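You operate a simulated robot arm through the tools that you are given. There is no shell and no other tool. Be economical: measure what you need, move in short steps, check, and stop when the job is done.

The job below is to be done with a simulated two-armed robot. You get a single attempt, and the scene is never put back.

## Task
Take the swatch book labelled "silver" from the top of the beige drawer chest and leave it on the left end of the lift table. Open the second chest drawer from the top, take the bundle from the top of the beige drawer chest and leave it inside, then shut the drawer. Open the top chest drawer, put the blue wheel from the top of the beige drawer chest in the inside of the top chest drawer and shut the drawer again. Open the left cabinet door, take the blue pad on the left end of the wooden bench and put it away on the top shelf of the deck cabinet, then shut the door. Do these in any order.

The check looks at the end state, three seconds after you hand in, the way a careful person would. Anything else that was tipped, shoved, dropped, spilled or broken makes it a failure.

## Robot
Two 7-joint arms with two-finger parallel grippers on one trunk, on a base that drives. Base frame: it is fixed to the floor where the robot stands at the start and does not move with it; the origin is under the middle of the robot, x ahead of it, y to its left, z up. Lengths are in cm, angles in degrees, forces in N, time in s.
The left shoulder is at the start at [3, 11.9, 96], the right one opposite. With the tool pointing down near the work surface each hand reaches from about 28 to 68 cm from the robot's upright axis, wherever it stands, measured 20 degrees to its own side. Places, roughly: blue pad (9x6x5 cm) [-160, 1230, 90]; bundle [100, -25, 100]; drawer2 [80, 10, 50]; inside of the top chest drawer [80, 10, 70]; left cabinet door [-60, 630, 40]; left end of the lift table [0, -310, 50]; second chest drawer [80, 10, 50]; swatch book [50, 0, 100]; top chest drawer [80, 10, 70]; top shelf of the deck cabinet [-40, 610, 40]; wheel [75, 50, 100]. Payload 3.43 kg a hand.
The TCP of each hand is the grasp point between the finger pads, 3 cm short of the fingertips. In the tool frame z runs along the fingers and y along their closing line. Largest opening 9.4 cm; finger width 2.8, thickness 1; the body of the gripper, 5 by 9.6 cm, starts 5.5 cm behind the TCP.
Orientation is told as [roll, pitch, yaw] about the base's x, y, z axes, in that order, counted from this pose: with the fingers straight down and closing along the base's y, the tool's x points along the base's -x, its y along +y and its z along -z.

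## Interface
- The arms move only by the tool servo_tool. It takes "left_increments", "right_increments" or both (then of equal length, played together; a hand with none holds still); each is a list of rows, each a list of 7 numbers: the shift along the tool's x, y, z in cm, then the turn, a rotation vector about the tool's x, y, z in degrees, then the finger opening in cm, from 0 to 9.4. In form: [[x, y, z, ax, ay, az, gripper], ...]. A call has 1 to 12 rows; each row shifts and turns the commanded pose from where the row before left it, along the tool's axes as they then stand. Each row takes 0.2 s and may step no farther than 5 cm and 8.6 degrees from the row before; otherwise, or with a gripper value out of range, the whole call is refused. Where a pose cannot be reached the arm comes as near as it can. A force on the tool above 40 N (or 10 N above the force at the start of the call, whichever is more), or a blocked arm, ends the call early, and 0.2 s more pass. Each finger travels about 7.2 cm/s and halts on what it meets, pressing with about 23 N; the grip force reading is that of the motor and also rises with nothing between the fingers. The clock runs only during rows and for 0.2 s after the last one: add rows that do not move to give the fingers time. It gives the time, the measured TCP pose, the force on the tool (base axes), the opening and the grip force at its end, in the units of the frame above (readings bear some noise), with the torque about the TCP (base axes, N m) and any sound that the robot's microphone picked up, and new pictures: "views" is both (left out), scene, wrist or none (wrist: the cameras of the hands that moved).
- Cameras (640 x 400 px; columns grow to the right, rows downward): "scene" is now at [2.76, -0.96, 164.33]; the picture's right is [-0.17, -0.99, 0.00], its down [-0.91, 0.16, -0.39] and it looks along [0.38, -0.07, -0.92] (base axes); focal length 249 px, centre (320, 200). "left" rides on the left gripper at [7.6, -1.4, -10.2] in its tool frame; the picture's right is [0.18, 0.98, 0.00], its down [-0.75, 0.14, -0.64] and it looks along [-0.63, 0.12, 0.77] (tool axes); focal length 243 px, centre (320, 200). "right" rides on the right gripper at [7.6, 1.4, -10.2] in its tool frame; the picture's right is [-0.18, 0.98, 0.00], its down [-0.75, -0.14, -0.64] and it looks along [-0.63, -0.12, 0.77] (tool axes); focal length 243 px, centre (320, 200). There is no depth. A picture from a camera that has moved, and an enlarged one, comes with that camera's place and axes in the base frame and with its lens.
- lift_body(by): slides the trunk up (or, below 0, down) by that many cm; the arms and the scene camera ride with it, the base frame stays. It gives what a move gives, with no picture.
- drive_base(legs): drives the robot by 1 to 6 legs, each [ahead, turn to the left] in cm and degrees, along the robot's own axes; the way and the turn of a leg run together, so that a leg with both is an arc; at most 150 cm and 180 degrees a leg. The arms and the cameras ride along, it lands a little off, and it stops where it bumps. It gives what a move gives, and a new picture of the scene camera.
- pan_tilt(pan, tilt): turns the head with the scene camera to pan (to the left, within 143 degrees either way) and tilt (down, from -29 to 69), counted from straight ahead of the robot. It gives what a move gives, and a new picture of the scene camera.
- inspect(camera, box): a new picture of the part [left, top, right, bottom] of that camera's present view, enlarged. It takes no simulated time.
- sign_off(): hands the job in; it is judged then, once.

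Go step by step. Nothing tells you exact positions but the pictures and the camera data: compare them with the known pose of the tool, close in by small moves and look again before you grip or let go. The budget is 207 turns and 260 pictures, counting those below and the enlarged ones. Unless the task says otherwise, let go and move clear before handing in, and close with one line.

The tools are called after "Call:" by a JSON object that holds its "name" and its "arguments". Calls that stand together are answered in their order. servo_tool: Moves the arms, as the interface text tells. Its arguments: {"type":"object","properties":{"left_increments":{"type":"array"},"right_increments":{"type":"array"},"views":{"type":"string","enum":["both","scene","wrist","none"]}},"required":[]} The other tools are called the same way: lift_body (by) slides the trunk up or down; drive_base (legs) drives the base; pan_tilt (pan, tilt) turns the head that bears the scene camera; inspect (camera, box) takes an enlarged picture of a part of a camera's view; sign_off () hands the job in.

At the start:

```text
time: 0.0
left_eef_pos: [48.01, 27.53, 114.26]
left_tcp_rot: [0.0, 0.0, 0.0]
left_ft_force: [-0.1, 0.6, -0.2]
left_ft_torque: [0.01, 0.02, 0.01]
left_width: 9.4
left_gripper_force: 0.1
right_eef_pos: [35.58, -7.03, 116.95]
right_tcp_rot: [0.1, 0.1, 0.0]
right_ft_force: [-0.6, -0.3, 0.0]
right_ft_torque: [0.03, 0.04, -0.01]
right_width: 9.41
right_gripper_force: 0.2
trunk travel left (down, up): [-22.5, 18.5]
robot x, y, heading: [0.03, 0.2, -0.1]
head pan, tilt: [-9.8, 67.3]
```

scene: 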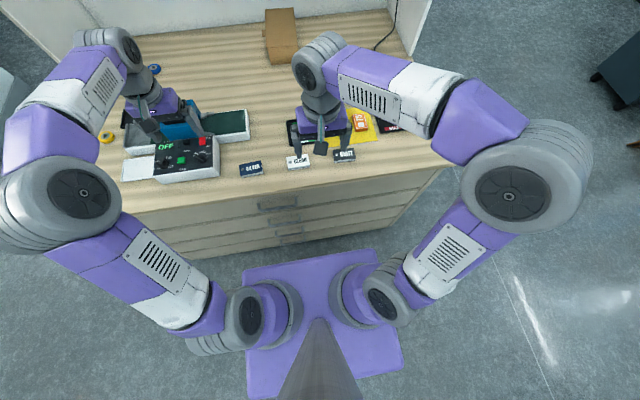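
right: 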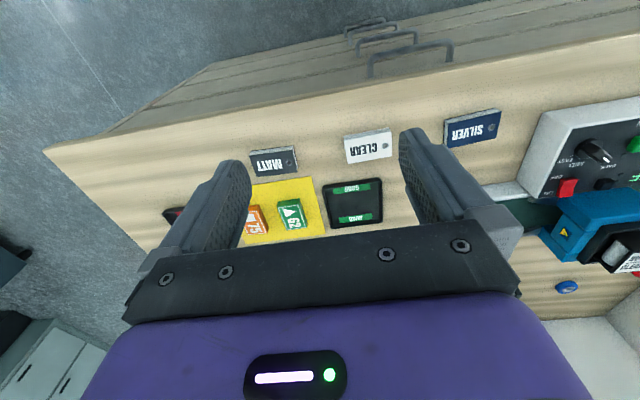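
left: 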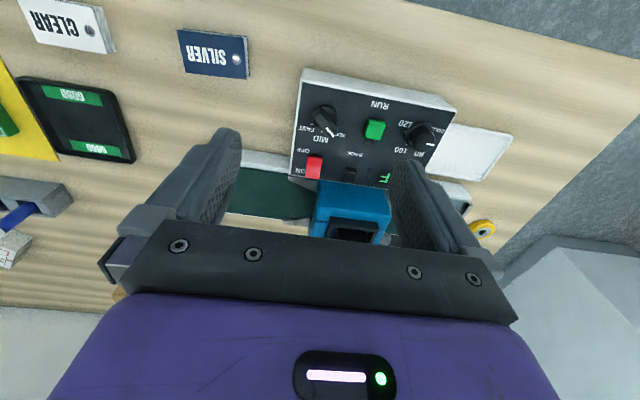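

I see the chest top with the silver, clear and matt swatch books, a machine, and some small wheels. I'll enlarge the views to find the bundle and the blue wheel.

Call:
{"name": "inspect", "arguments": {"camera": "scene", "box": [80, 0, 440, 225]}}

Call:
{"name": "inspect", "arguments": {"camera": "left", "box": [0, 0, 320, 300]}}

Call:
{"name": "inspect", "arguments": {"camera": "right", "box": [400, 80, 640, 330]}}

```text
1.78 times, centred on (260, 112) of scene
camera zoom: at [2.76, -0.96, 164.33], right [-0.17, -0.99, 0.0], down [-0.91, 0.16, -0.39], along [0.38, -0.07, -0.92], focal length 443 px, centre (427, 356)
```

zoom: 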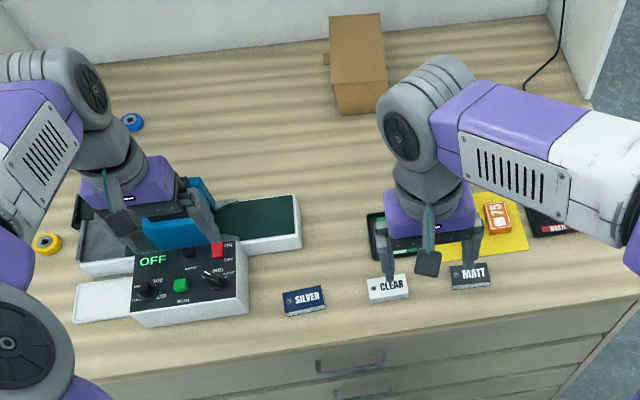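

```text
1.33 times, centred on (160, 150) of left
camera zoom: at [40.4, 26.23, 124.61], right [-0.18, 0.98, 0.0], down [0.75, 0.14, 0.64], along [0.63, 0.12, -0.77], focal length 324 px, centre (533, 267)
```

zoom: 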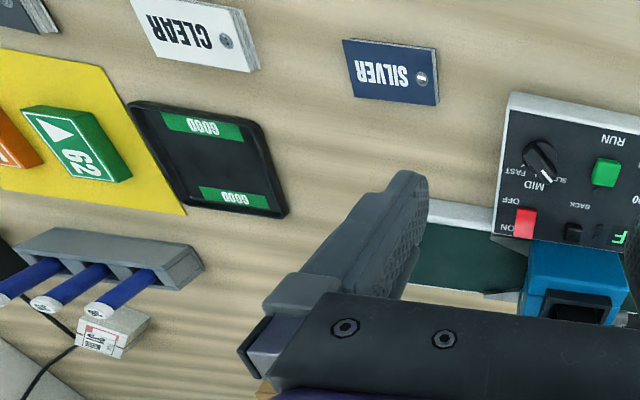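

```text
1.60 times, centred on (520, 205) of right
camera zoom: at [27.88, -5.65, 127.09], right [0.18, 0.98, 0.0], down [0.75, -0.14, 0.64], along [0.63, -0.12, -0.77], focal length 388 px, centre (0, 192)
```

zoom: 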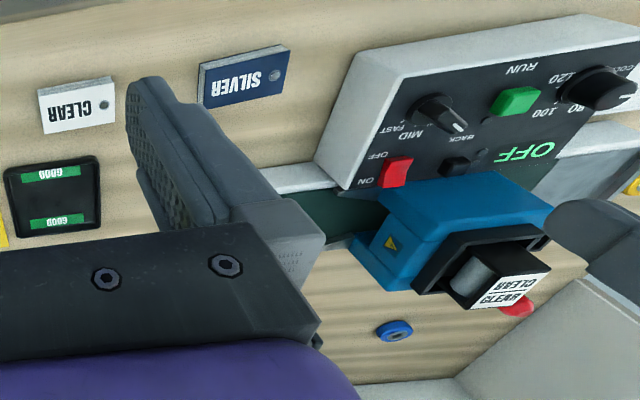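

The chest top is near z=90. The silver book is around (48,14), and a pen rack and a small labelled box stand near (80–90,-28). I'll move the right hand over there for a better look.

Call:
{"name": "servo_tool", "arguments": {"right_increments": [[-2.5, -3, -1, 0, 0, 0, 9.4], [-2.5, -3, 0, 0, 0, 0, 9.4], [-2.5, -3, 0, 0, 0, 0, 9.4], [-2.5, -3, 0, 0, 0, 0, 9.4], [-2.5, -3, 0, 0, 0, 0, 9.4], [-2.5, -3, 0, 0, 0, 0, 9.4]]}}

```text
time: 1.4
left_eef_pos: [48.12, 27.3, 114.28]
left_tcp_rot: [0.1, 0.0, 0.0]
left_ft_force: [-0.2, -0.3, 0.4]
left_ft_torque: [0.0, -0.04, 0.03]
left_width: 9.39
left_gripper_force: 0.0
right_eef_pos: [50.83, -24.97, 118.03]
right_tcp_rot: [-0.1, 0.2, 0.0]
right_ft_force: [-0.2, 1.0, 0.4]
right_ft_torque: [-0.01, 0.04, 0.0]
right_width: 9.39
right_gripper_force: 0.1
trunk travel left (down, up): [-22.5, 18.5]
robot x, y, heading: [-0.41, -0.38, -0.2]
head pan, tilt: [-9.8, 67.3]
camera scene: at [2.87, -1.02, 164.33], right [-0.17, -0.99, 0.0], down [-0.91, 0.16, -0.38], along [0.38, -0.07, -0.92], focal length 249 px, centre (320, 200)
camera right: at [43.08, -23.64, 128.14], right [0.18, 0.98, 0.0], down [0.75, -0.14, 0.64], along [0.63, -0.12, -0.77], focal length 243 px, centre (320, 200)
```

scene: 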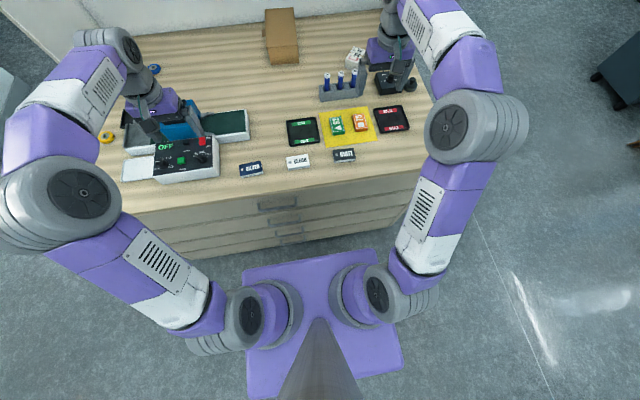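
right: 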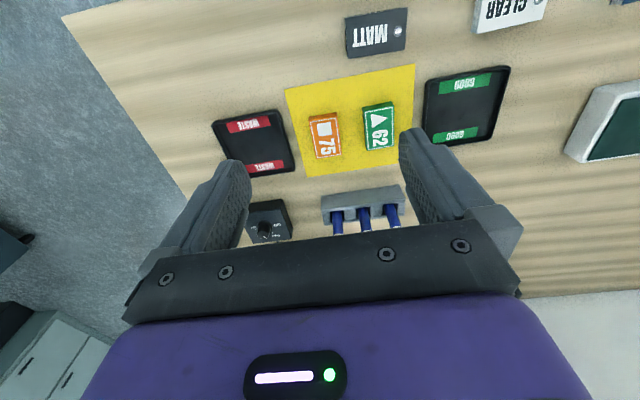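

Call:
{"name": "inspect", "arguments": {"camera": "scene", "box": [220, 0, 440, 180]}}

Call:
{"name": "inspect", "arguments": {"camera": "scene", "box": [320, 30, 420, 110]}}

```text
2.22 times, centred on (330, 90) of scene
camera zoom: at [2.87, -1.02, 164.33], right [-0.17, -0.99, 0.0], down [-0.91, 0.16, -0.38], along [0.38, -0.07, -0.92], focal length 554 px, centre (298, 444)
```

zoom: 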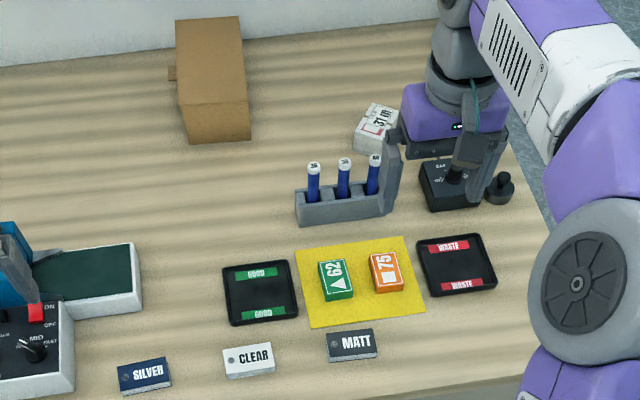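

```text
5.00 times, centred on (370, 70) of scene
camera zoom: at [2.87, -1.02, 164.33], right [-0.17, -0.99, 0.0], down [-0.91, 0.16, -0.38], along [0.38, -0.07, -0.92], focal length 1247 px, centre (70, 850)
```

zoom: 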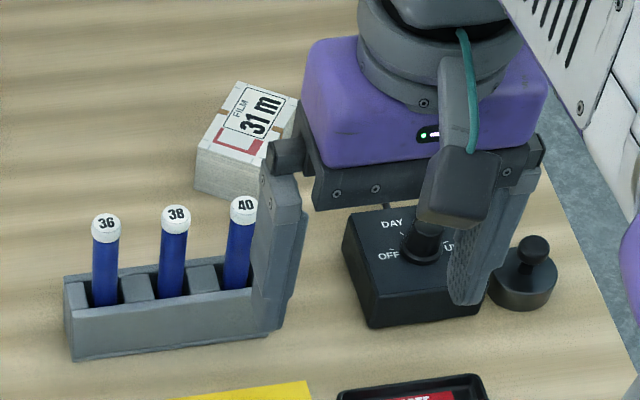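

The white strapped block labelled "FILM 31 m" near (90,-31) looks like the bundle, and the blue wheel is at the back left. I'll look around to learn how the robot can get near them.

Call:
{"name": "pan_tilt", "arguments": {"pan": 0, "tilt": 40}}

Call:
{"name": "pan_tilt", "arguments": {"pan": -60, "tilt": 40}}

Call:
{"name": "pan_tilt", "arguments": {"pan": 60, "tilt": 40}}

Call:
{"name": "pan_tilt", "arguments": {"pan": 110, "tilt": 15}}

Call:
{"name": "pan_tilt", "arguments": {"pan": -110, "tilt": 15}}

```text
time: 2.3
left_eef_pos: [48.07, 27.57, 114.23]
left_tcp_rot: [0.0, -0.1, -0.1]
left_ft_force: [-0.1, 0.2, 0.2]
left_ft_torque: [-0.01, 0.0, -0.03]
left_width: 9.37
left_gripper_force: 0.1
right_eef_pos: [50.75, -24.84, 118.02]
right_tcp_rot: [0.0, 0.0, -0.1]
right_ft_force: [0.1, -0.1, -0.2]
right_ft_torque: [0.03, 0.0, -0.01]
right_width: 9.39
right_gripper_force: 0.2
trunk travel left (down, up): [-22.5, 18.5]
robot x, y, heading: [0.11, 0.04, -0.2]
head pan, tilt: [0.0, 40.0]
camera scene: at [5.58, 0.02, 167.79], right [0.0, -1.0, 0.0], down [-0.64, 0.0, -0.77], along [0.77, 0.0, -0.64], focal length 249 px, centre (320, 200)
```

scene: 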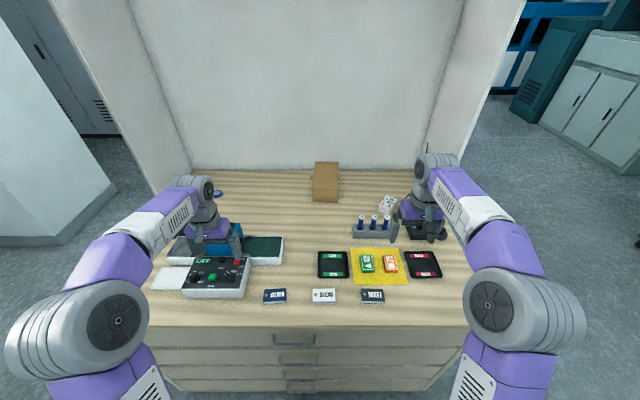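

```text
time: 3.6
left_eef_pos: [48.02, 27.48, 114.25]
left_tcp_rot: [0.1, -0.1, 0.0]
left_ft_force: [0.0, 0.6, 0.5]
left_ft_torque: [-0.03, 0.02, 0.01]
left_width: 9.42
left_gripper_force: 0.0
right_eef_pos: [50.73, -24.82, 118.05]
right_tcp_rot: [0.0, 0.0, 0.0]
right_ft_force: [0.7, 0.2, 0.0]
right_ft_torque: [-0.04, -0.01, -0.01]
right_width: 9.4
right_gripper_force: 0.2
trunk travel left (down, up): [-22.5, 18.5]
robot x, y, heading: [0.26, 0.29, 0.1]
head pan, tilt: [-60.0, 40.0]
camera scene: at [1.33, -7.33, 167.8], right [-0.87, -0.5, 0.0], down [-0.32, 0.56, -0.77], along [0.38, -0.66, -0.64], focal length 249 px, centre (320, 200)
```

scene: 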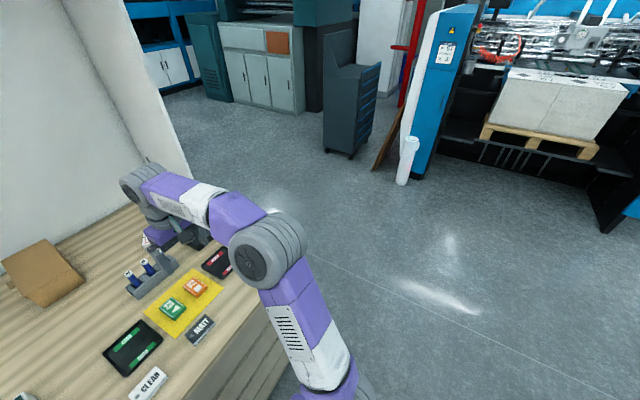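

```text
time: 5.6
left_eef_pos: [48.14, 27.49, 114.32]
left_tcp_rot: [0.1, 0.0, 0.0]
left_ft_force: [0.1, -0.2, 0.9]
left_ft_torque: [0.05, -0.01, 0.0]
left_width: 9.39
left_gripper_force: 0.0
right_eef_pos: [50.59, -24.88, 117.92]
right_tcp_rot: [0.0, -0.1, 0.0]
right_ft_force: [-0.4, 0.2, -0.5]
right_ft_torque: [0.01, 0.01, -0.03]
right_width: 9.41
right_gripper_force: 0.1
trunk travel left (down, up): [-22.5, 18.5]
robot x, y, heading: [0.1, 0.38, -0.1]
head pan, tilt: [60.0, 40.0]
camera scene: at [1.33, 7.39, 167.8], right [0.87, -0.5, 0.0], down [-0.32, -0.56, -0.77], along [0.38, 0.66, -0.64], focal length 249 px, centre (320, 200)
```

scene: 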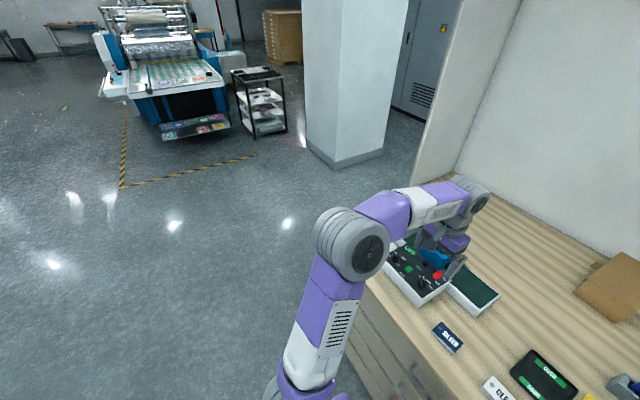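

```text
time: 6.8
left_eef_pos: [47.99, 27.54, 114.28]
left_tcp_rot: [-0.1, -0.1, 0.0]
left_ft_force: [-1.7, 0.7, 0.4]
left_ft_torque: [0.0, -0.01, 0.0]
left_width: 9.38
left_gripper_force: 0.0
right_eef_pos: [50.74, -25.0, 118.05]
right_tcp_rot: [0.0, 0.0, 0.0]
right_ft_force: [0.4, 0.4, -0.3]
right_ft_torque: [0.02, -0.01, 0.01]
right_width: 9.42
right_gripper_force: 0.2
trunk travel left (down, up): [-22.5, 18.5]
robot x, y, heading: [0.19, -0.01, 0.1]
head pan, tilt: [110.0, 15.0]
camera scene: at [-6.12, 8.81, 171.75], right [0.94, 0.34, 0.0], down [0.09, -0.24, -0.97], along [-0.33, 0.91, -0.26], focal length 249 px, centre (320, 200)
```

scene: 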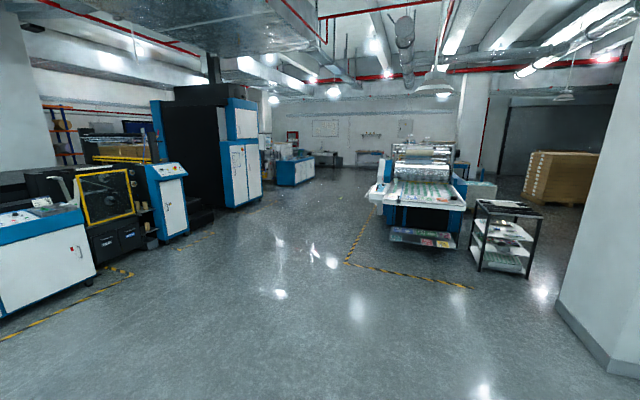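

```text
time: 10.0
left_eef_pos: [48.13, 27.54, 114.14]
left_tcp_rot: [0.0, 0.0, 0.0]
left_ft_force: [0.1, 0.0, 0.0]
left_ft_torque: [-0.01, -0.02, -0.01]
left_width: 9.41
left_gripper_force: 0.1
right_eef_pos: [50.72, -24.98, 118.11]
right_tcp_rot: [0.0, 0.0, 0.0]
right_ft_force: [0.3, -0.3, -0.2]
right_ft_torque: [0.06, 0.03, 0.03]
right_width: 9.39
right_gripper_force: 0.1
trunk travel left (down, up): [-22.5, 18.5]
robot x, y, heading: [-0.2, -0.1, -0.1]
head pan, tilt: [-110.0, 15.0]
camera scene: at [-6.12, -8.75, 171.76], right [-0.94, 0.34, 0.0], down [0.09, 0.24, -0.97], along [-0.33, -0.91, -0.26], focal length 249 px, centre (320, 200)
```

scene: 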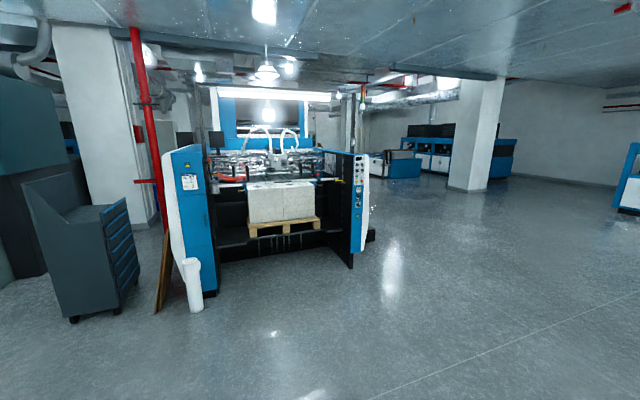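

The chest spans about y -57..69 with its front at x≈39, with tall side panels only behind x≈92. The back items are out of reach from the front. I'll take the silver book first with the left hand, turned so its fingers close along x, and deal with the rear items from the sides later.

Call:
{"name": "servo_tool", "arguments": {"left_increments": [[0, -4.8, 0, 0, 0, 0, 9.4], [0, -4.8, 0, 0, 0, 0, 9.4], [0, -3.6, 0, 0, 0, 0, 9.4], [0, 0, 0, 0, 0, -8.5, 9.4], [0, 0, 0, 0, 0, -8.5, 9.4], [0, 0, 0, 0, 0, -8.5, 9.4], [0, 0, 0, 0, 0, -8.5, 9.4], [0, 0, 0, 0, 0, -8.5, 9.4], [0, 0, 0, 0, 0, -8.5, 9.4], [0, 0, 0, 0, 0, -8.5, 9.4], [0, 0, 0, 0, 0, -8.5, 9.4], [0, 0, 0, 0, 0, -8.5, 9.4]], "views": "none"}}

Call:
{"name": "servo_tool", "arguments": {"left_increments": [[0, 0, 2, 0, 0, -7, 9.4], [0, 0, 2, 0, 0, -6.5, 9.4], [0, 0, 2, 0, 0, 0, 9.4]], "views": "wrist"}}

Call:
{"name": "pan_tilt", "arguments": {"pan": 0, "tilt": 65}}

```text
time: 12.6
left_eef_pos: [48.08, 14.31, 114.3]
left_tcp_rot: [0.0, -0.1, 76.7]
left_ft_force: [-0.3, 0.4, 0.0]
left_ft_torque: [0.0, -0.04, 0.0]
left_width: 9.39
left_gripper_force: 0.1
right_eef_pos: [50.78, -24.76, 118.11]
right_tcp_rot: [0.0, 0.0, 0.0]
right_ft_force: [-0.2, -0.1, -0.3]
right_ft_torque: [-0.01, 0.02, 0.01]
right_width: 9.42
right_gripper_force: 0.1
trunk travel left (down, up): [-22.5, 18.5]
robot x, y, heading: [0.15, 0.17, 0.2]
head pan, tilt: [-110.0, 15.0]
```

```text
time: 13.4
left_eef_pos: [47.9, 14.31, 108.15]
left_tcp_rot: [0.1, 0.0, 90.1]
left_ft_force: [0.6, -0.1, 0.1]
left_ft_torque: [0.0, 0.05, 0.02]
left_width: 9.4
left_gripper_force: 0.0
right_eef_pos: [50.82, -24.86, 118.06]
right_tcp_rot: [0.0, 0.0, 0.0]
right_ft_force: [-0.5, -0.3, 0.1]
right_ft_torque: [-0.02, -0.01, 0.03]
right_width: 9.41
right_gripper_force: 0.1
trunk travel left (down, up): [-22.5, 18.5]
robot x, y, heading: [-0.26, 0.14, -0.1]
head pan, tilt: [-110.0, 15.0]
camera left: at [49.43, 6.85, 118.5], right [-0.98, -0.19, 0.0], down [-0.14, 0.75, 0.64], along [-0.12, 0.63, -0.77], focal length 243 px, centre (320, 200)
```

left: 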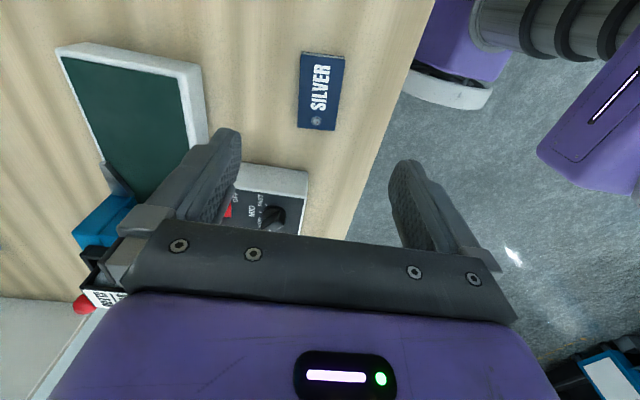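

```text
time: 15.2
left_eef_pos: [48.02, 14.38, 108.27]
left_tcp_rot: [0.0, 0.0, 90.0]
left_ft_force: [-0.6, -0.2, -0.3]
left_ft_torque: [0.01, -0.07, 0.01]
left_width: 9.39
left_gripper_force: 0.1
right_eef_pos: [50.68, -24.88, 118.07]
right_tcp_rot: [-0.1, 0.0, 0.0]
right_ft_force: [0.0, 0.2, -0.7]
right_ft_torque: [0.01, 0.0, -0.01]
right_width: 9.43
right_gripper_force: 0.0
trunk travel left (down, up): [-22.5, 18.5]
robot x, y, heading: [0.16, -0.29, -0.2]
head pan, tilt: [0.0, 65.0]
camera scene: at [3.14, 0.02, 164.57], right [0.0, -1.0, 0.0], down [-0.91, 0.0, -0.42], along [0.42, 0.0, -0.91], focal length 249 px, centre (320, 200)
```

scene: 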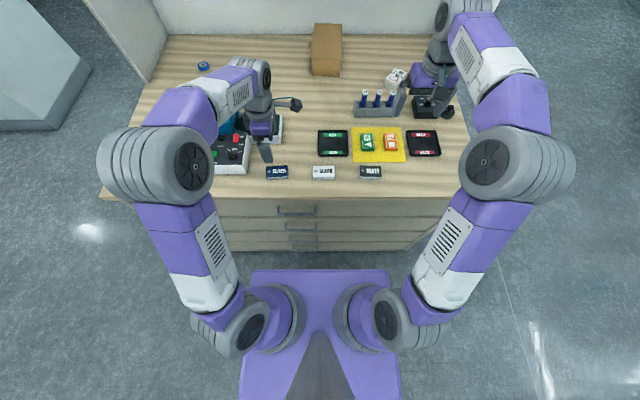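

The silver book sits right under the left hand at about (47.9,14.6), its long axis turned 5°. I'll align and descend partway, then look.

Call:
{"name": "servo_tool", "arguments": {"left_increments": [[0, 0, 3, 0, 0, -5, 8], [0, 0, 4, 0, 0, 0, 8], [0, 0, 4, 0, 0, 0, 8], [0, 0, 2, 0, 0, 0, 8]], "views": "wrist"}}

Call:
{"name": "inspect", "arguments": {"camera": "scene", "box": [180, 100, 340, 220]}}

```text
time: 16.2
left_eef_pos: [48.07, 14.26, 95.36]
left_tcp_rot: [-0.1, 0.0, 95.0]
left_ft_force: [0.1, 0.5, -0.2]
left_ft_torque: [-0.03, 0.05, 0.04]
left_width: 8.0
left_gripper_force: 0.1
right_eef_pos: [50.82, -24.83, 118.07]
right_tcp_rot: [0.0, 0.0, 0.0]
right_ft_force: [-1.0, -0.6, 0.1]
right_ft_torque: [0.03, -0.01, 0.01]
right_width: 9.38
right_gripper_force: 0.1
trunk travel left (down, up): [-22.5, 18.5]
robot x, y, heading: [-0.1, -0.0, 0.0]
head pan, tilt: [0.0, 65.0]
camera left: at [50.04, 7.05, 105.57], right [-0.96, -0.27, 0.0], down [-0.21, 0.74, 0.64], along [-0.17, 0.62, -0.77], focal length 243 px, centre (320, 200)
```

left: 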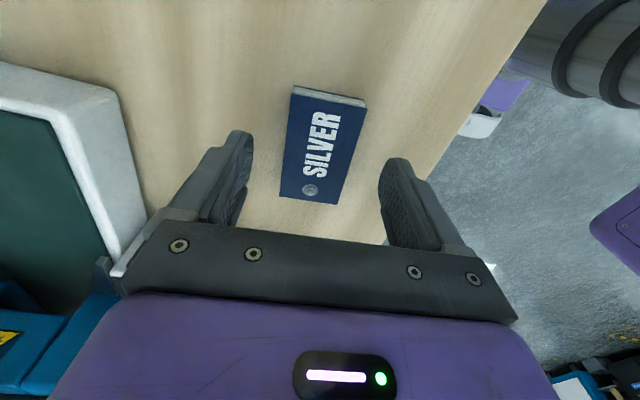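

```text
3.33 times, centred on (260, 160) of scene
camera zoom: at [3.15, 0.03, 164.57], right [0.0, -1.0, 0.0], down [-0.91, 0.0, -0.42], along [0.42, 0.0, -0.91], focal length 831 px, centre (520, 333)
```

zoom: 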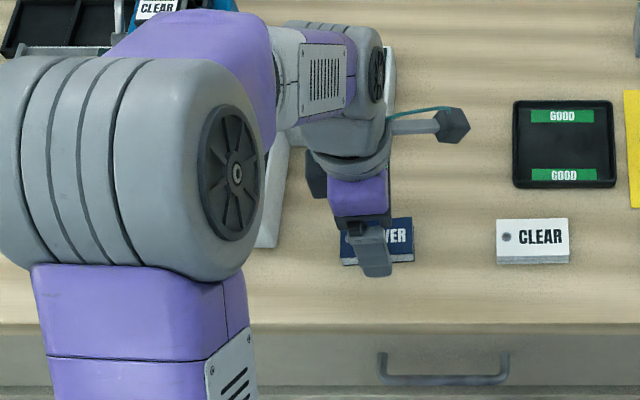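

Aligned. I'll descend to just above the top surface and close the fingers.

Call:
{"name": "servo_tool", "arguments": {"left_increments": [[0, 0, 1.2, 0, 0, 0, 8], [0, 0, 0.7, 0, 0, 0, 8], [0, 0, 0, 0, 0, 0, 4], [0, 0, 0, 0, 0, 0, 2.5], [0, 0, 0, 0, 0, 0, 2.5]], "views": "wrist"}}

```text
time: 17.4
left_eef_pos: [48.02, 14.3, 93.36]
left_tcp_rot: [0.0, 0.0, 95.0]
left_ft_force: [0.6, -0.1, -0.2]
left_ft_torque: [0.02, -0.01, 0.04]
left_width: 4.3
left_gripper_force: 22.4
right_eef_pos: [50.78, -24.89, 118.04]
right_tcp_rot: [0.0, -0.1, 0.2]
right_ft_force: [-1.5, 0.1, -0.2]
right_ft_torque: [0.0, 0.0, 0.0]
right_width: 9.39
right_gripper_force: 0.1
trunk travel left (down, up): [-22.5, 18.5]
robot x, y, heading: [0.11, 0.02, 0.1]
head pan, tilt: [0.0, 65.0]
camera left: at [50.07, 6.98, 103.69], right [-0.96, -0.27, 0.0], down [-0.21, 0.74, 0.64], along [-0.17, 0.62, -0.77], focal length 243 px, centre (320, 200)
```

left: 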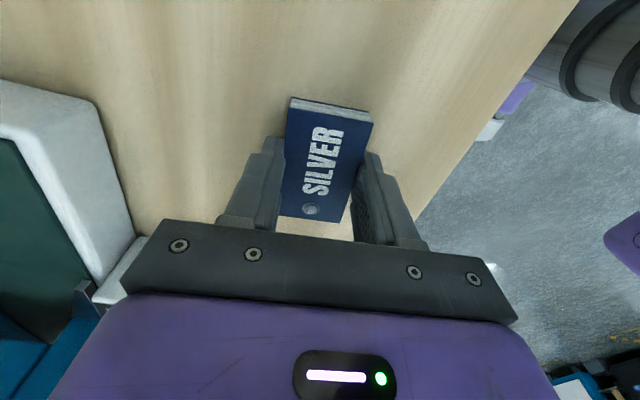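

The book is gripped at 4.3 cm. I'll lift it and bring the hand back toward the robot.

Call:
{"name": "servo_tool", "arguments": {"left_increments": [[0, 0, -4, 0, 0, 0, 2.5], [0, 0, -5, 0, 0, 0, 2.5], [0, 0, -5, 0, 0, 0, 2.5], [0, 0, -5, 0, 0, 0, 2.5]], "views": "wrist"}}

Call:
{"name": "drive_base", "arguments": {"legs": [[-50, 0], [0, -90]]}}

```text
time: 18.4
left_eef_pos: [47.97, 14.22, 112.39]
left_tcp_rot: [0.0, -0.1, 95.0]
left_ft_force: [0.5, -1.0, 0.5]
left_ft_torque: [0.0, -0.01, 0.01]
left_width: 4.31
left_gripper_force: 23.0
right_eef_pos: [50.78, -24.79, 118.06]
right_tcp_rot: [0.0, 0.1, 0.0]
right_ft_force: [-0.2, -0.3, -0.3]
right_ft_torque: [-0.02, 0.0, -0.05]
right_width: 9.42
right_gripper_force: 0.2
trunk travel left (down, up): [-22.5, 18.5]
robot x, y, heading: [-0.19, 0.04, -0.0]
head pan, tilt: [0.0, 65.0]
camera left: at [50.07, 6.93, 122.69], right [-0.96, -0.27, 0.0], down [-0.21, 0.74, 0.64], along [-0.17, 0.62, -0.77], focal length 243 px, centre (320, 200)
```

left: 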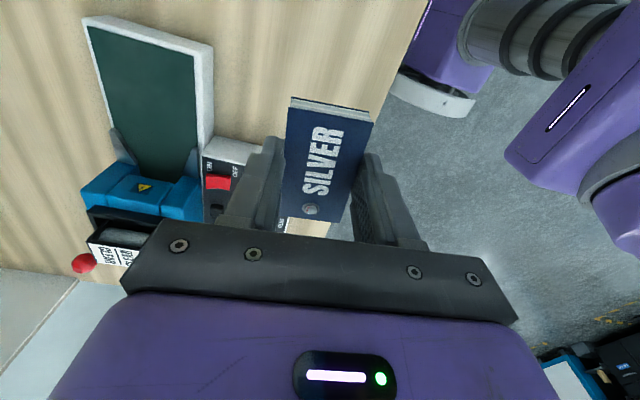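

```text
time: 25.2
left_eef_pos: [-35.03, -47.84, 112.35]
left_tcp_rot: [0.0, 0.0, 5.6]
left_ft_force: [-0.3, -1.2, -1.0]
left_ft_torque: [0.0, 0.04, -0.01]
left_width: 4.31
left_gripper_force: 22.6
right_eef_pos: [-74.16, -50.98, 117.9]
right_tcp_rot: [0.0, -0.1, -89.4]
right_ft_force: [-0.2, -0.4, 0.7]
right_ft_torque: [0.0, 0.02, 0.0]
right_width: 9.4
right_gripper_force: 0.0
trunk travel left (down, up): [-22.5, 18.5]
robot x, y, heading: [-49.79, 0.12, -89.3]
head pan, tilt: [0.0, 65.0]
camera scene: at [-49.72, -3.03, 164.57], right [-1.0, -0.01, 0.0], down [-0.01, 0.91, -0.42], along [0.0, -0.42, -0.91], focal length 249 px, centre (320, 200)
```

scene: 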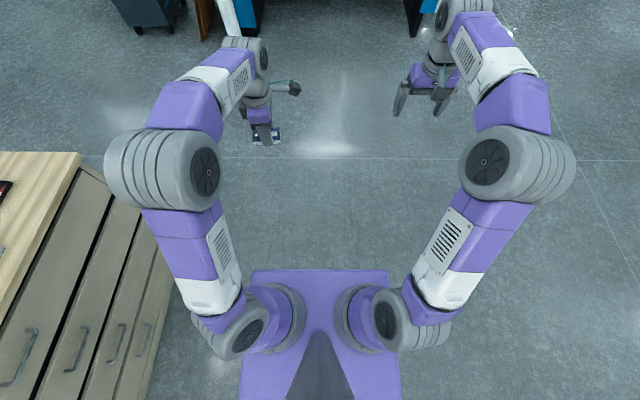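

The book is held. I'll tilt the head up to see the lift table ahead.

Call:
{"name": "drive_base", "arguments": {"legs": [[120, 0]]}}

Call:
{"name": "pan_tilt", "arguments": {"pan": 0, "tilt": 35}}

```text
time: 31.2
left_eef_pos: [-33.35, -167.75, 112.4]
left_tcp_rot: [0.0, 0.0, 5.8]
left_ft_force: [1.5, 0.6, -0.7]
left_ft_torque: [0.04, 0.05, -0.04]
left_width: 4.33
left_gripper_force: 23.3
right_eef_pos: [-72.34, -171.01, 118.12]
right_tcp_rot: [0.0, 0.1, -89.2]
right_ft_force: [-0.2, -0.2, 0.5]
right_ft_torque: [0.03, -0.01, 0.02]
right_width: 9.38
right_gripper_force: 0.0
trunk travel left (down, up): [-22.5, 18.5]
robot x, y, heading: [-48.3, -119.82, -89.4]
head pan, tilt: [0.0, 65.0]
camera scene: at [-48.16, -122.96, 164.57], right [-1.0, -0.01, 0.0], down [-0.01, 0.91, -0.42], along [0.01, -0.42, -0.91], focal length 249 px, centre (320, 200)
```

scene: 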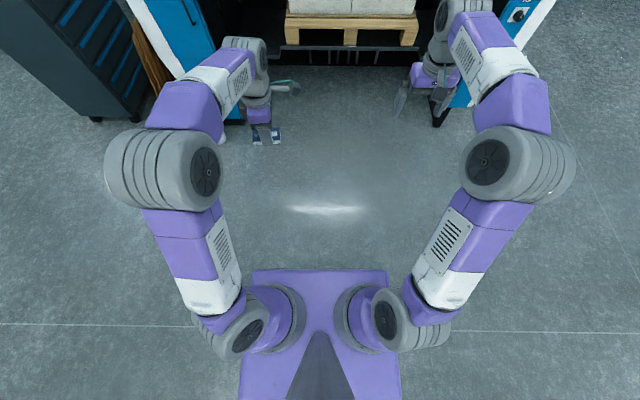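

```text
time: 32.2
left_eef_pos: [-33.38, -167.8, 112.41]
left_tcp_rot: [0.0, 0.0, 5.8]
left_ft_force: [-0.1, 0.3, -0.7]
left_ft_torque: [-0.02, 0.02, 0.03]
left_width: 4.33
left_gripper_force: 23.2
right_eef_pos: [-72.42, -170.94, 118.05]
right_tcp_rot: [0.0, 0.1, -89.1]
right_ft_force: [-0.6, -0.7, -0.8]
right_ft_torque: [-0.01, 0.02, 0.01]
right_width: 9.4
right_gripper_force: 0.0
trunk travel left (down, up): [-22.5, 18.5]
robot x, y, heading: [-48.38, -119.84, -89.2]
head pan, tilt: [0.0, 35.0]
camera scene: at [-48.12, -125.67, 168.55], right [-1.0, -0.01, 0.0], down [-0.01, 0.57, -0.82], along [0.01, -0.82, -0.57], focal length 249 px, centre (320, 200)
```

scene: 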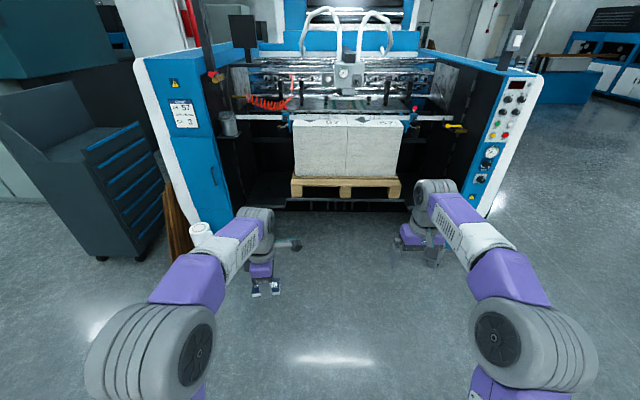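

Call:
{"name": "inspect", "arguments": {"camera": "scene", "box": [200, 60, 480, 235]}}

```text
2.29 times, centred on (340, 148) of scene
camera zoom: at [-48.12, -125.67, 168.55], right [-1.0, -0.01, 0.0], down [-0.01, 0.57, -0.82], along [0.01, -0.82, -0.57], focal length 570 px, centre (274, 320)
```

zoom: 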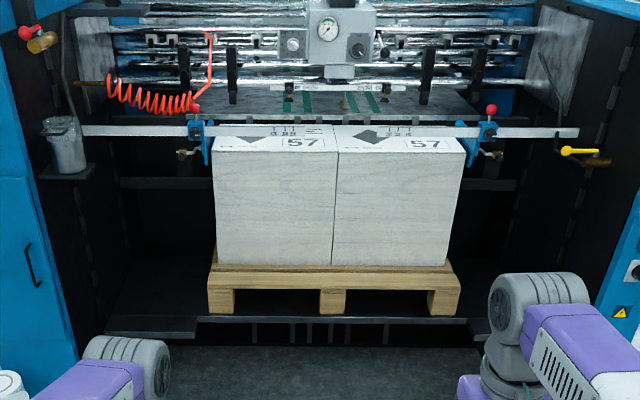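

The lift table is the black platform under the stack. Its left end is near (0,-310), z≈50. I'll pull both hands in and drive nearer.

Call:
{"name": "servo_tool", "arguments": {"right_increments": [[5, 0, 0, 0, 0, 0, 9.4], [5, 0, 0, 0, 0, 0, 9.4], [5, 0, 0, 0, 0, 0, 9.4], [3, 0, 0, 0, 0, 0, 9.4]], "left_increments": [[0, 4, 0, 0, 0, 0, 2.5], [0, 4, 0, 0, 0, 0, 2.5], [0, 4, 0, 0, 0, 0, 2.5], [0, 0, 0, 0, 0, 0, 2.5]], "views": "none"}}

Call:
{"name": "drive_base", "arguments": {"legs": [[0, 13], [125, 0], [0, -13.5]]}}

Call:
{"name": "pan_tilt", "arguments": {"pan": 10, "tilt": 50}}

```text
time: 33.2
left_eef_pos: [-34.88, -155.76, 112.26]
left_tcp_rot: [0.0, 0.1, 5.9]
left_ft_force: [0.1, -1.1, -0.3]
left_ft_torque: [-0.02, -0.03, -0.02]
left_width: 4.31
left_gripper_force: 23.2
right_eef_pos: [-72.58, -153.09, 117.95]
right_tcp_rot: [0.0, 0.1, -89.2]
right_ft_force: [0.0, 0.2, 0.4]
right_ft_torque: [0.03, -0.02, -0.02]
right_width: 9.4
right_gripper_force: 0.0
trunk travel left (down, up): [-22.5, 18.5]
robot x, y, heading: [-48.23, -120.1, -89.4]
head pan, tilt: [0.0, 35.0]
```

```text
time: 39.8
left_eef_pos: [2.35, -268.14, 112.33]
left_tcp_rot: [1.2, -0.2, 19.3]
left_ft_force: [-0.9, 2.9, 1.9]
left_ft_torque: [-0.04, -0.06, 0.02]
left_width: 4.31
left_gripper_force: 23.5
right_eef_pos: [-35.0, -274.79, 118.07]
right_tcp_rot: [0.0, 0.0, -75.8]
right_ft_force: [-0.5, -0.3, 0.4]
right_ft_torque: [-0.01, 0.03, 0.0]
right_width: 9.41
right_gripper_force: 0.0
trunk travel left (down, up): [-22.5, 18.5]
robot x, y, heading: [-19.06, -237.17, -75.7]
head pan, tilt: [0.0, 35.0]
stopped in leg 2: the force on the tool passed its limit at 54 N (the readings are from after the stop); the commanded pose is now the measured one
camera scene: at [-17.52, -242.42, 168.56], right [-0.97, -0.25, 0.0], down [-0.14, 0.56, -0.82], along [0.2, -0.79, -0.57], focal length 249 px, centre (320, 200)
```

scene: 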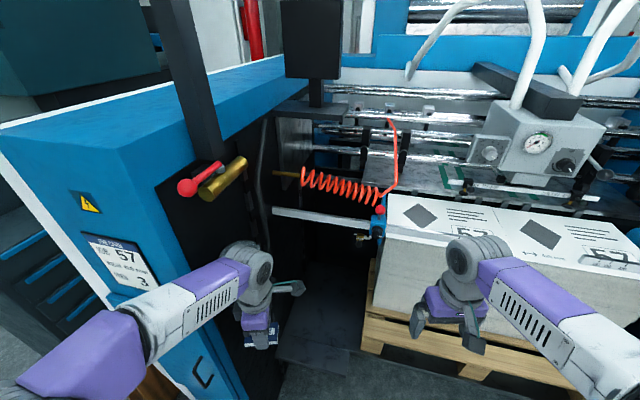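

```text
time: 40.6
left_eef_pos: [2.35, -268.09, 112.28]
left_tcp_rot: [1.1, -0.2, 19.1]
left_ft_force: [-1.8, 5.2, 0.6]
left_ft_torque: [-0.1, -0.02, 0.05]
left_width: 4.32
left_gripper_force: 23.0
right_eef_pos: [-35.01, -274.78, 118.11]
right_tcp_rot: [0.1, 0.0, -75.8]
right_ft_force: [0.0, -0.3, -0.5]
right_ft_torque: [-0.01, 0.0, 0.0]
right_width: 9.41
right_gripper_force: 0.1
trunk travel left (down, up): [-22.5, 18.5]
robot x, y, heading: [-18.91, -237.0, -75.7]
head pan, tilt: [10.0, 50.0]
camera scene: at [-16.54, -240.89, 166.39], right [-0.91, -0.41, 0.0], down [-0.31, 0.7, -0.64], along [0.26, -0.59, -0.77], focal length 249 px, centre (320, 200)
```

scene: 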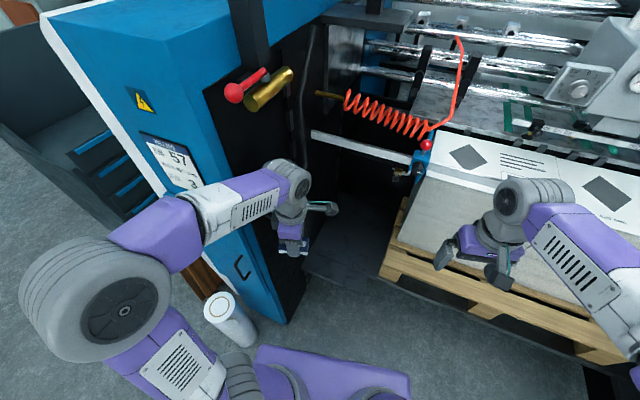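

The left hand touched the left column area. I'll look closely before moving.

Call:
{"name": "inspect", "arguments": {"camera": "scene", "box": [200, 60, 440, 330]}}

Call:
{"name": "inspect", "arguments": {"camera": "left", "box": [0, 0, 640, 400]}}

```text
1.48 times, centred on (320, 195) of scene
camera zoom: at [-16.54, -240.89, 166.39], right [-0.91, -0.41, 0.0], down [-0.31, 0.7, -0.64], along [0.26, -0.59, -0.77], focal length 370 px, centre (320, 207)
```

zoom: 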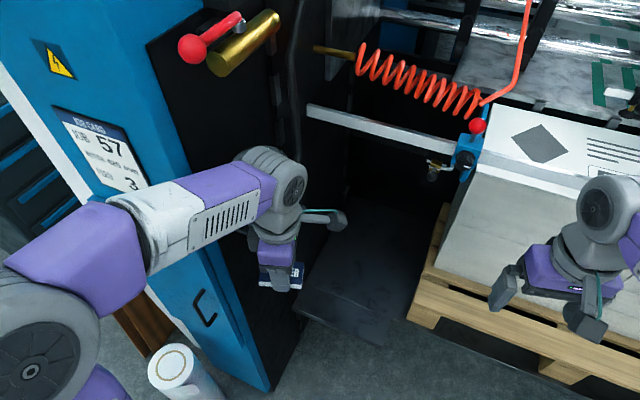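

```text
1.00 times, centred on (320, 200) of left (not enlarged: the box is as wide or as high as the picture)
camera zoom: at [-4.32, -272.01, 122.54], right [-0.5, 0.87, 0.02], down [0.67, 0.37, 0.65], along [0.55, 0.33, -0.76], focal length 243 px, centre (320, 200)
```

zoom: 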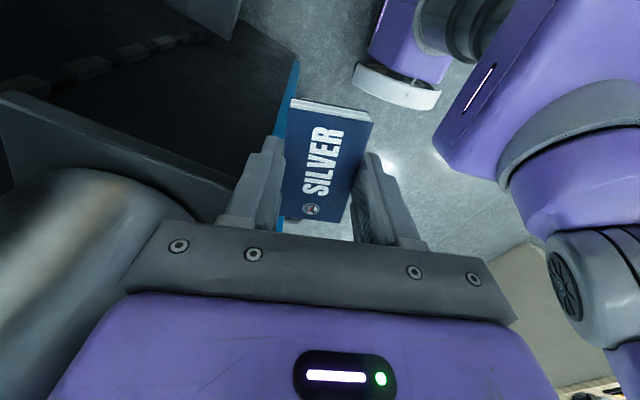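

The gripper ran up against the metal can on the column's side shelf. I'll back straight off and check it.

Call:
{"name": "drive_base", "arguments": {"legs": [[-40, 0]]}}

Call:
{"name": "inspect", "arguments": {"camera": "scene", "box": [240, 30, 480, 230]}}

```text
time: 43.0
left_eef_pos: [-7.38, -229.68, 112.37]
left_tcp_rot: [1.1, -0.2, 19.1]
left_ft_force: [0.4, -0.2, -0.9]
left_ft_torque: [-0.01, 0.01, 0.01]
left_width: 4.32
left_gripper_force: 23.3
right_eef_pos: [-44.86, -236.06, 118.15]
right_tcp_rot: [0.0, -0.1, -76.0]
right_ft_force: [0.2, 0.8, -0.4]
right_ft_torque: [0.01, 0.02, 0.01]
right_width: 9.41
right_gripper_force: 0.1
trunk travel left (down, up): [-22.5, 18.5]
robot x, y, heading: [-28.7, -198.34, -75.9]
head pan, tilt: [10.0, 50.0]
camera scene: at [-26.22, -202.43, 166.39], right [-0.91, -0.41, 0.0], down [-0.31, 0.7, -0.64], along [0.26, -0.59, -0.77], focal length 249 px, centre (320, 200)
```

scene: 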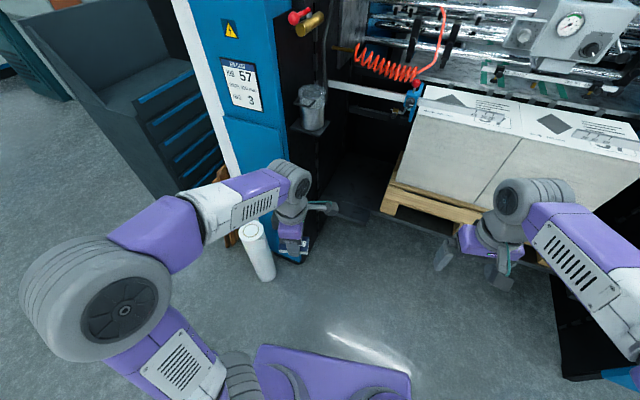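

```text
2.00 times, centred on (360, 130) of scene
camera zoom: at [-26.22, -202.43, 166.39], right [-0.91, -0.41, 0.0], down [-0.31, 0.7, -0.64], along [0.26, -0.59, -0.77], focal length 499 px, centre (240, 340)
```

zoom: 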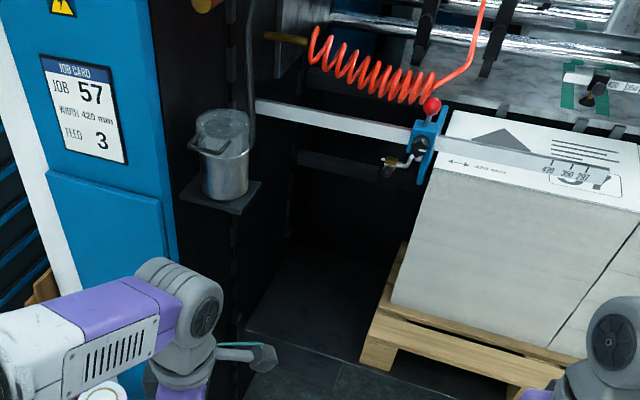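

The can still stands upright on its shelf. I'll approach on a line further from the column, stopping short of the platform, then lower the trunk.

Call:
{"name": "servo_tool", "arguments": {"right_increments": [[4, 0, 0, 0, 0, 0, 9.4], [3, 0, 0, 0, 0, 0, 9.4]], "views": "none"}}

Call:
{"name": "drive_base", "arguments": {"legs": [[0, -16], [46, 0]]}}

Call:
{"name": "lift_body", "arguments": {"by": -20}}

Call:
{"name": "pan_tilt", "arguments": {"pan": 25, "tilt": 50}}

```text
time: 43.6
left_eef_pos: [-7.4, -229.74, 112.26]
left_tcp_rot: [1.1, -0.3, 19.2]
left_ft_force: [0.5, 0.1, -1.0]
left_ft_torque: [0.03, -0.01, 0.02]
left_width: 4.31
left_gripper_force: 23.4
right_eef_pos: [-46.55, -229.24, 118.19]
right_tcp_rot: [0.0, -0.1, -76.1]
right_ft_force: [0.6, -0.9, 0.0]
right_ft_torque: [0.0, 0.0, 0.0]
right_width: 9.39
right_gripper_force: 0.1
trunk travel left (down, up): [-22.5, 18.5]
robot x, y, heading: [-28.61, -198.36, -75.9]
head pan, tilt: [10.0, 50.0]
```

```text
time: 47.4
left_eef_pos: [-18.36, -280.78, 112.39]
left_tcp_rot: [1.3, -0.2, 3.1]
left_ft_force: [-0.1, 0.2, -0.9]
left_ft_torque: [-0.01, -0.03, 0.03]
left_width: 4.34
left_gripper_force: 22.7
right_eef_pos: [-55.81, -269.6, 118.11]
right_tcp_rot: [0.0, 0.0, -91.9]
right_ft_force: [-0.3, 0.1, 0.8]
right_ft_torque: [0.01, 0.02, -0.01]
right_width: 9.42
right_gripper_force: 0.1
trunk travel left (down, up): [-22.5, 18.5]
robot x, y, heading: [-30.38, -244.79, -91.5]
head pan, tilt: [10.0, 50.0]
camera scene: at [-28.97, -249.37, 166.38], right [-0.99, -0.14, 0.0], down [-0.11, 0.76, -0.64], along [0.09, -0.64, -0.77], focal length 249 px, centre (320, 200)
```

scene: 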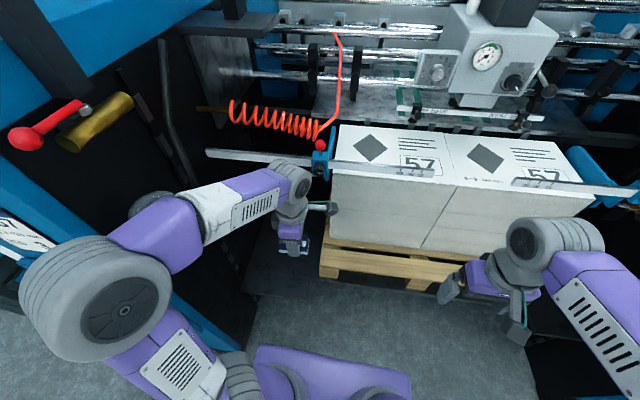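

```text
time: 49.5
left_eef_pos: [-18.28, -280.72, 92.31]
left_tcp_rot: [1.1, -0.2, 3.0]
left_ft_force: [0.3, -0.5, -0.1]
left_ft_torque: [0.01, 0.0, 0.01]
left_width: 4.31
left_gripper_force: 23.7
right_eef_pos: [-55.82, -269.41, 98.05]
right_tcp_rot: [0.0, 0.1, -91.9]
right_ft_force: [-0.8, -0.1, 0.2]
right_ft_torque: [0.01, 0.0, -0.01]
right_width: 9.4
right_gripper_force: 0.1
trunk travel left (down, up): [-2.5, 38.5]
robot x, y, heading: [-30.14, -244.66, -92.0]
head pan, tilt: [10.0, 50.0]
```

```text
time: 50.3
left_eef_pos: [-18.43, -280.58, 92.28]
left_tcp_rot: [1.1, -0.2, 3.1]
left_ft_force: [-0.1, -0.1, -1.0]
left_ft_torque: [-0.01, 0.0, 0.02]
left_width: 4.33
left_gripper_force: 23.4
right_eef_pos: [-55.72, -269.54, 98.06]
right_tcp_rot: [0.0, 0.0, -91.9]
right_ft_force: [-0.5, -0.1, -0.6]
right_ft_torque: [0.01, -0.04, 0.0]
right_width: 9.39
right_gripper_force: 0.1
trunk travel left (down, up): [-2.5, 38.5]
robot x, y, heading: [-30.32, -244.83, -91.8]
head pan, tilt: [25.0, 50.0]
camera scene: at [-27.03, -248.77, 146.38], right [-0.92, -0.39, 0.0], down [-0.3, 0.7, -0.64], along [0.25, -0.59, -0.77], focal length 249 px, centre (320, 200)
```

scene: 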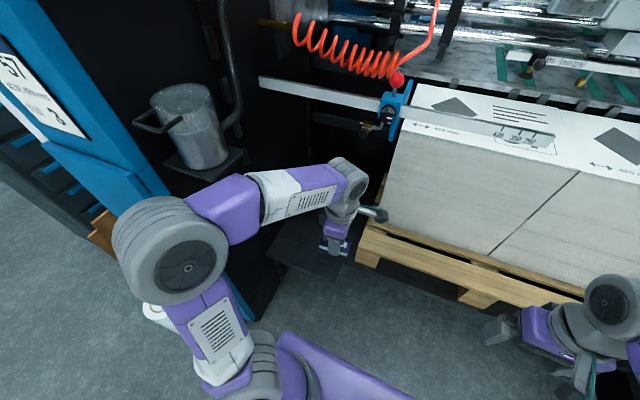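

The can shelf is at about (7,-270,z 112), above the arm now. I'll lower the hand, then extend left and forward under it.

Call:
{"name": "servo_tool", "arguments": {"left_increments": [[0, 0, 5, 0, 0, 0, 2.5], [0, 0, 5, 0, 0, 0, 2.5], [0, 0, 5, 0, 0, 0, 2.5], [0, 0, 5, 0, 0, 0, 2.5], [0, 0, 5, 0, 0, 0, 2.5], [0, 0, 4, 0, 0, 0, 2.5]], "views": "both"}}

```text
time: 51.7
left_eef_pos: [-18.16, -280.2, 63.22]
left_tcp_rot: [1.1, -0.2, 3.1]
left_ft_force: [-0.2, -0.2, -0.6]
left_ft_torque: [-0.01, 0.04, -0.02]
left_width: 4.31
left_gripper_force: 22.9
right_eef_pos: [-55.98, -269.44, 97.99]
right_tcp_rot: [0.0, 0.0, -91.9]
right_ft_force: [1.1, 0.6, 0.1]
right_ft_torque: [-0.02, 0.02, -0.02]
right_width: 9.44
right_gripper_force: 0.1
trunk travel left (down, up): [-2.5, 38.5]
robot x, y, heading: [-30.12, -244.34, -91.9]
head pan, tilt: [25.0, 50.0]
camera scene: at [-27.03, -248.8, 146.38], right [-0.92, -0.39, 0.0], down [-0.3, 0.7, -0.64], along [0.25, -0.59, -0.77], focal length 249 px, centre (320, 200)
camera left: at [-25.79, -282.04, 73.51], right [-0.24, 0.97, 0.02], down [0.74, 0.17, 0.65], along [0.63, 0.17, -0.76], focal length 243 px, centre (320, 200)
```

scene: 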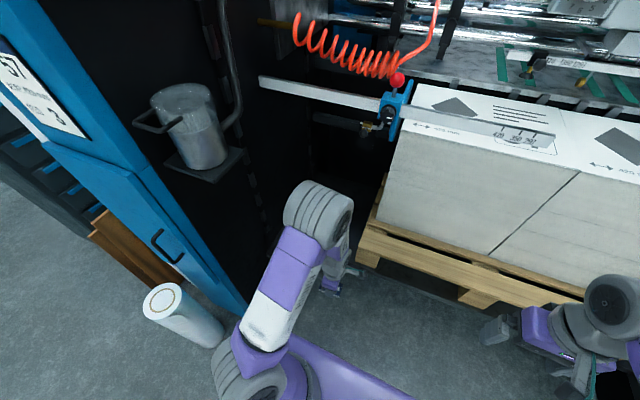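
left: 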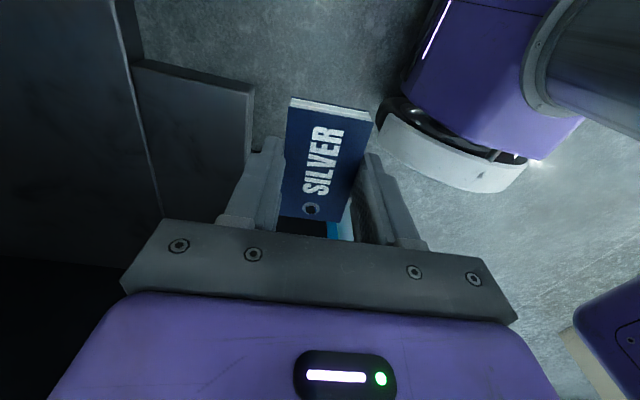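

I'll extend forward and left in two stages, checking arm clearance to the bar and shelf.

Call:
{"name": "servo_tool", "arguments": {"left_increments": [[-2.4, -3.5, 0, 0, 0, 0, 2.5], [-2.4, -3.5, 0, 0, 0, 0, 2.5], [-2.4, -3.5, 0, 0, 0, 0, 2.5], [-2.4, -3.5, 0, 0, 0, 0, 2.5]], "views": "both"}}

```text
time: 52.7
left_eef_pos: [-7.89, -293.63, 63.11]
left_tcp_rot: [1.2, -0.2, 3.1]
left_ft_force: [0.3, -0.3, -0.5]
left_ft_torque: [0.02, 0.0, -0.03]
left_width: 4.28
left_gripper_force: 22.8
right_eef_pos: [-55.87, -269.62, 97.94]
right_tcp_rot: [0.0, 0.0, -92.0]
right_ft_force: [0.4, 0.3, 0.0]
right_ft_torque: [0.0, 0.01, -0.02]
right_width: 9.39
right_gripper_force: 0.0
trunk travel left (down, up): [-2.5, 38.5]
robot x, y, heading: [-30.7, -244.74, -92.0]
head pan, tilt: [25.0, 50.0]
camera scene: at [-26.99, -248.8, 146.38], right [-0.92, -0.39, 0.0], down [-0.3, 0.7, -0.64], along [0.25, -0.59, -0.77], focal length 249 px, centre (320, 200)
camera left: at [-15.39, -295.55, 73.24], right [-0.24, 0.97, 0.02], down [0.74, 0.17, 0.65], along [0.62, 0.17, -0.76], focal length 243 px, centre (320, 200)
```

scene: 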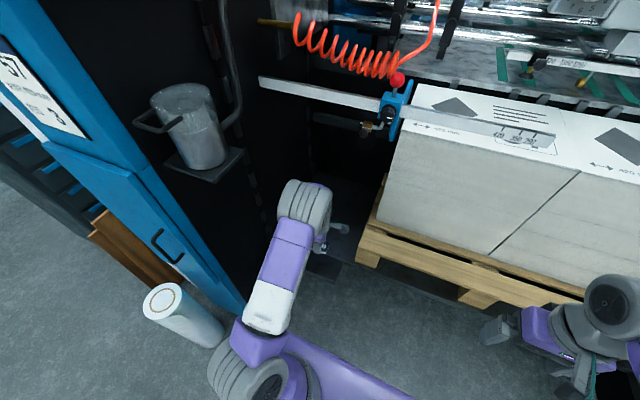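
left: 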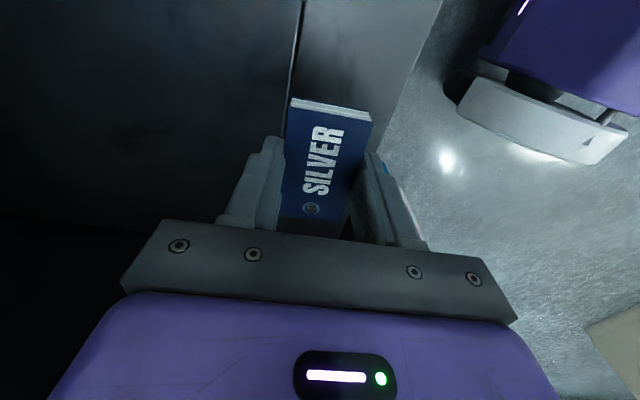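

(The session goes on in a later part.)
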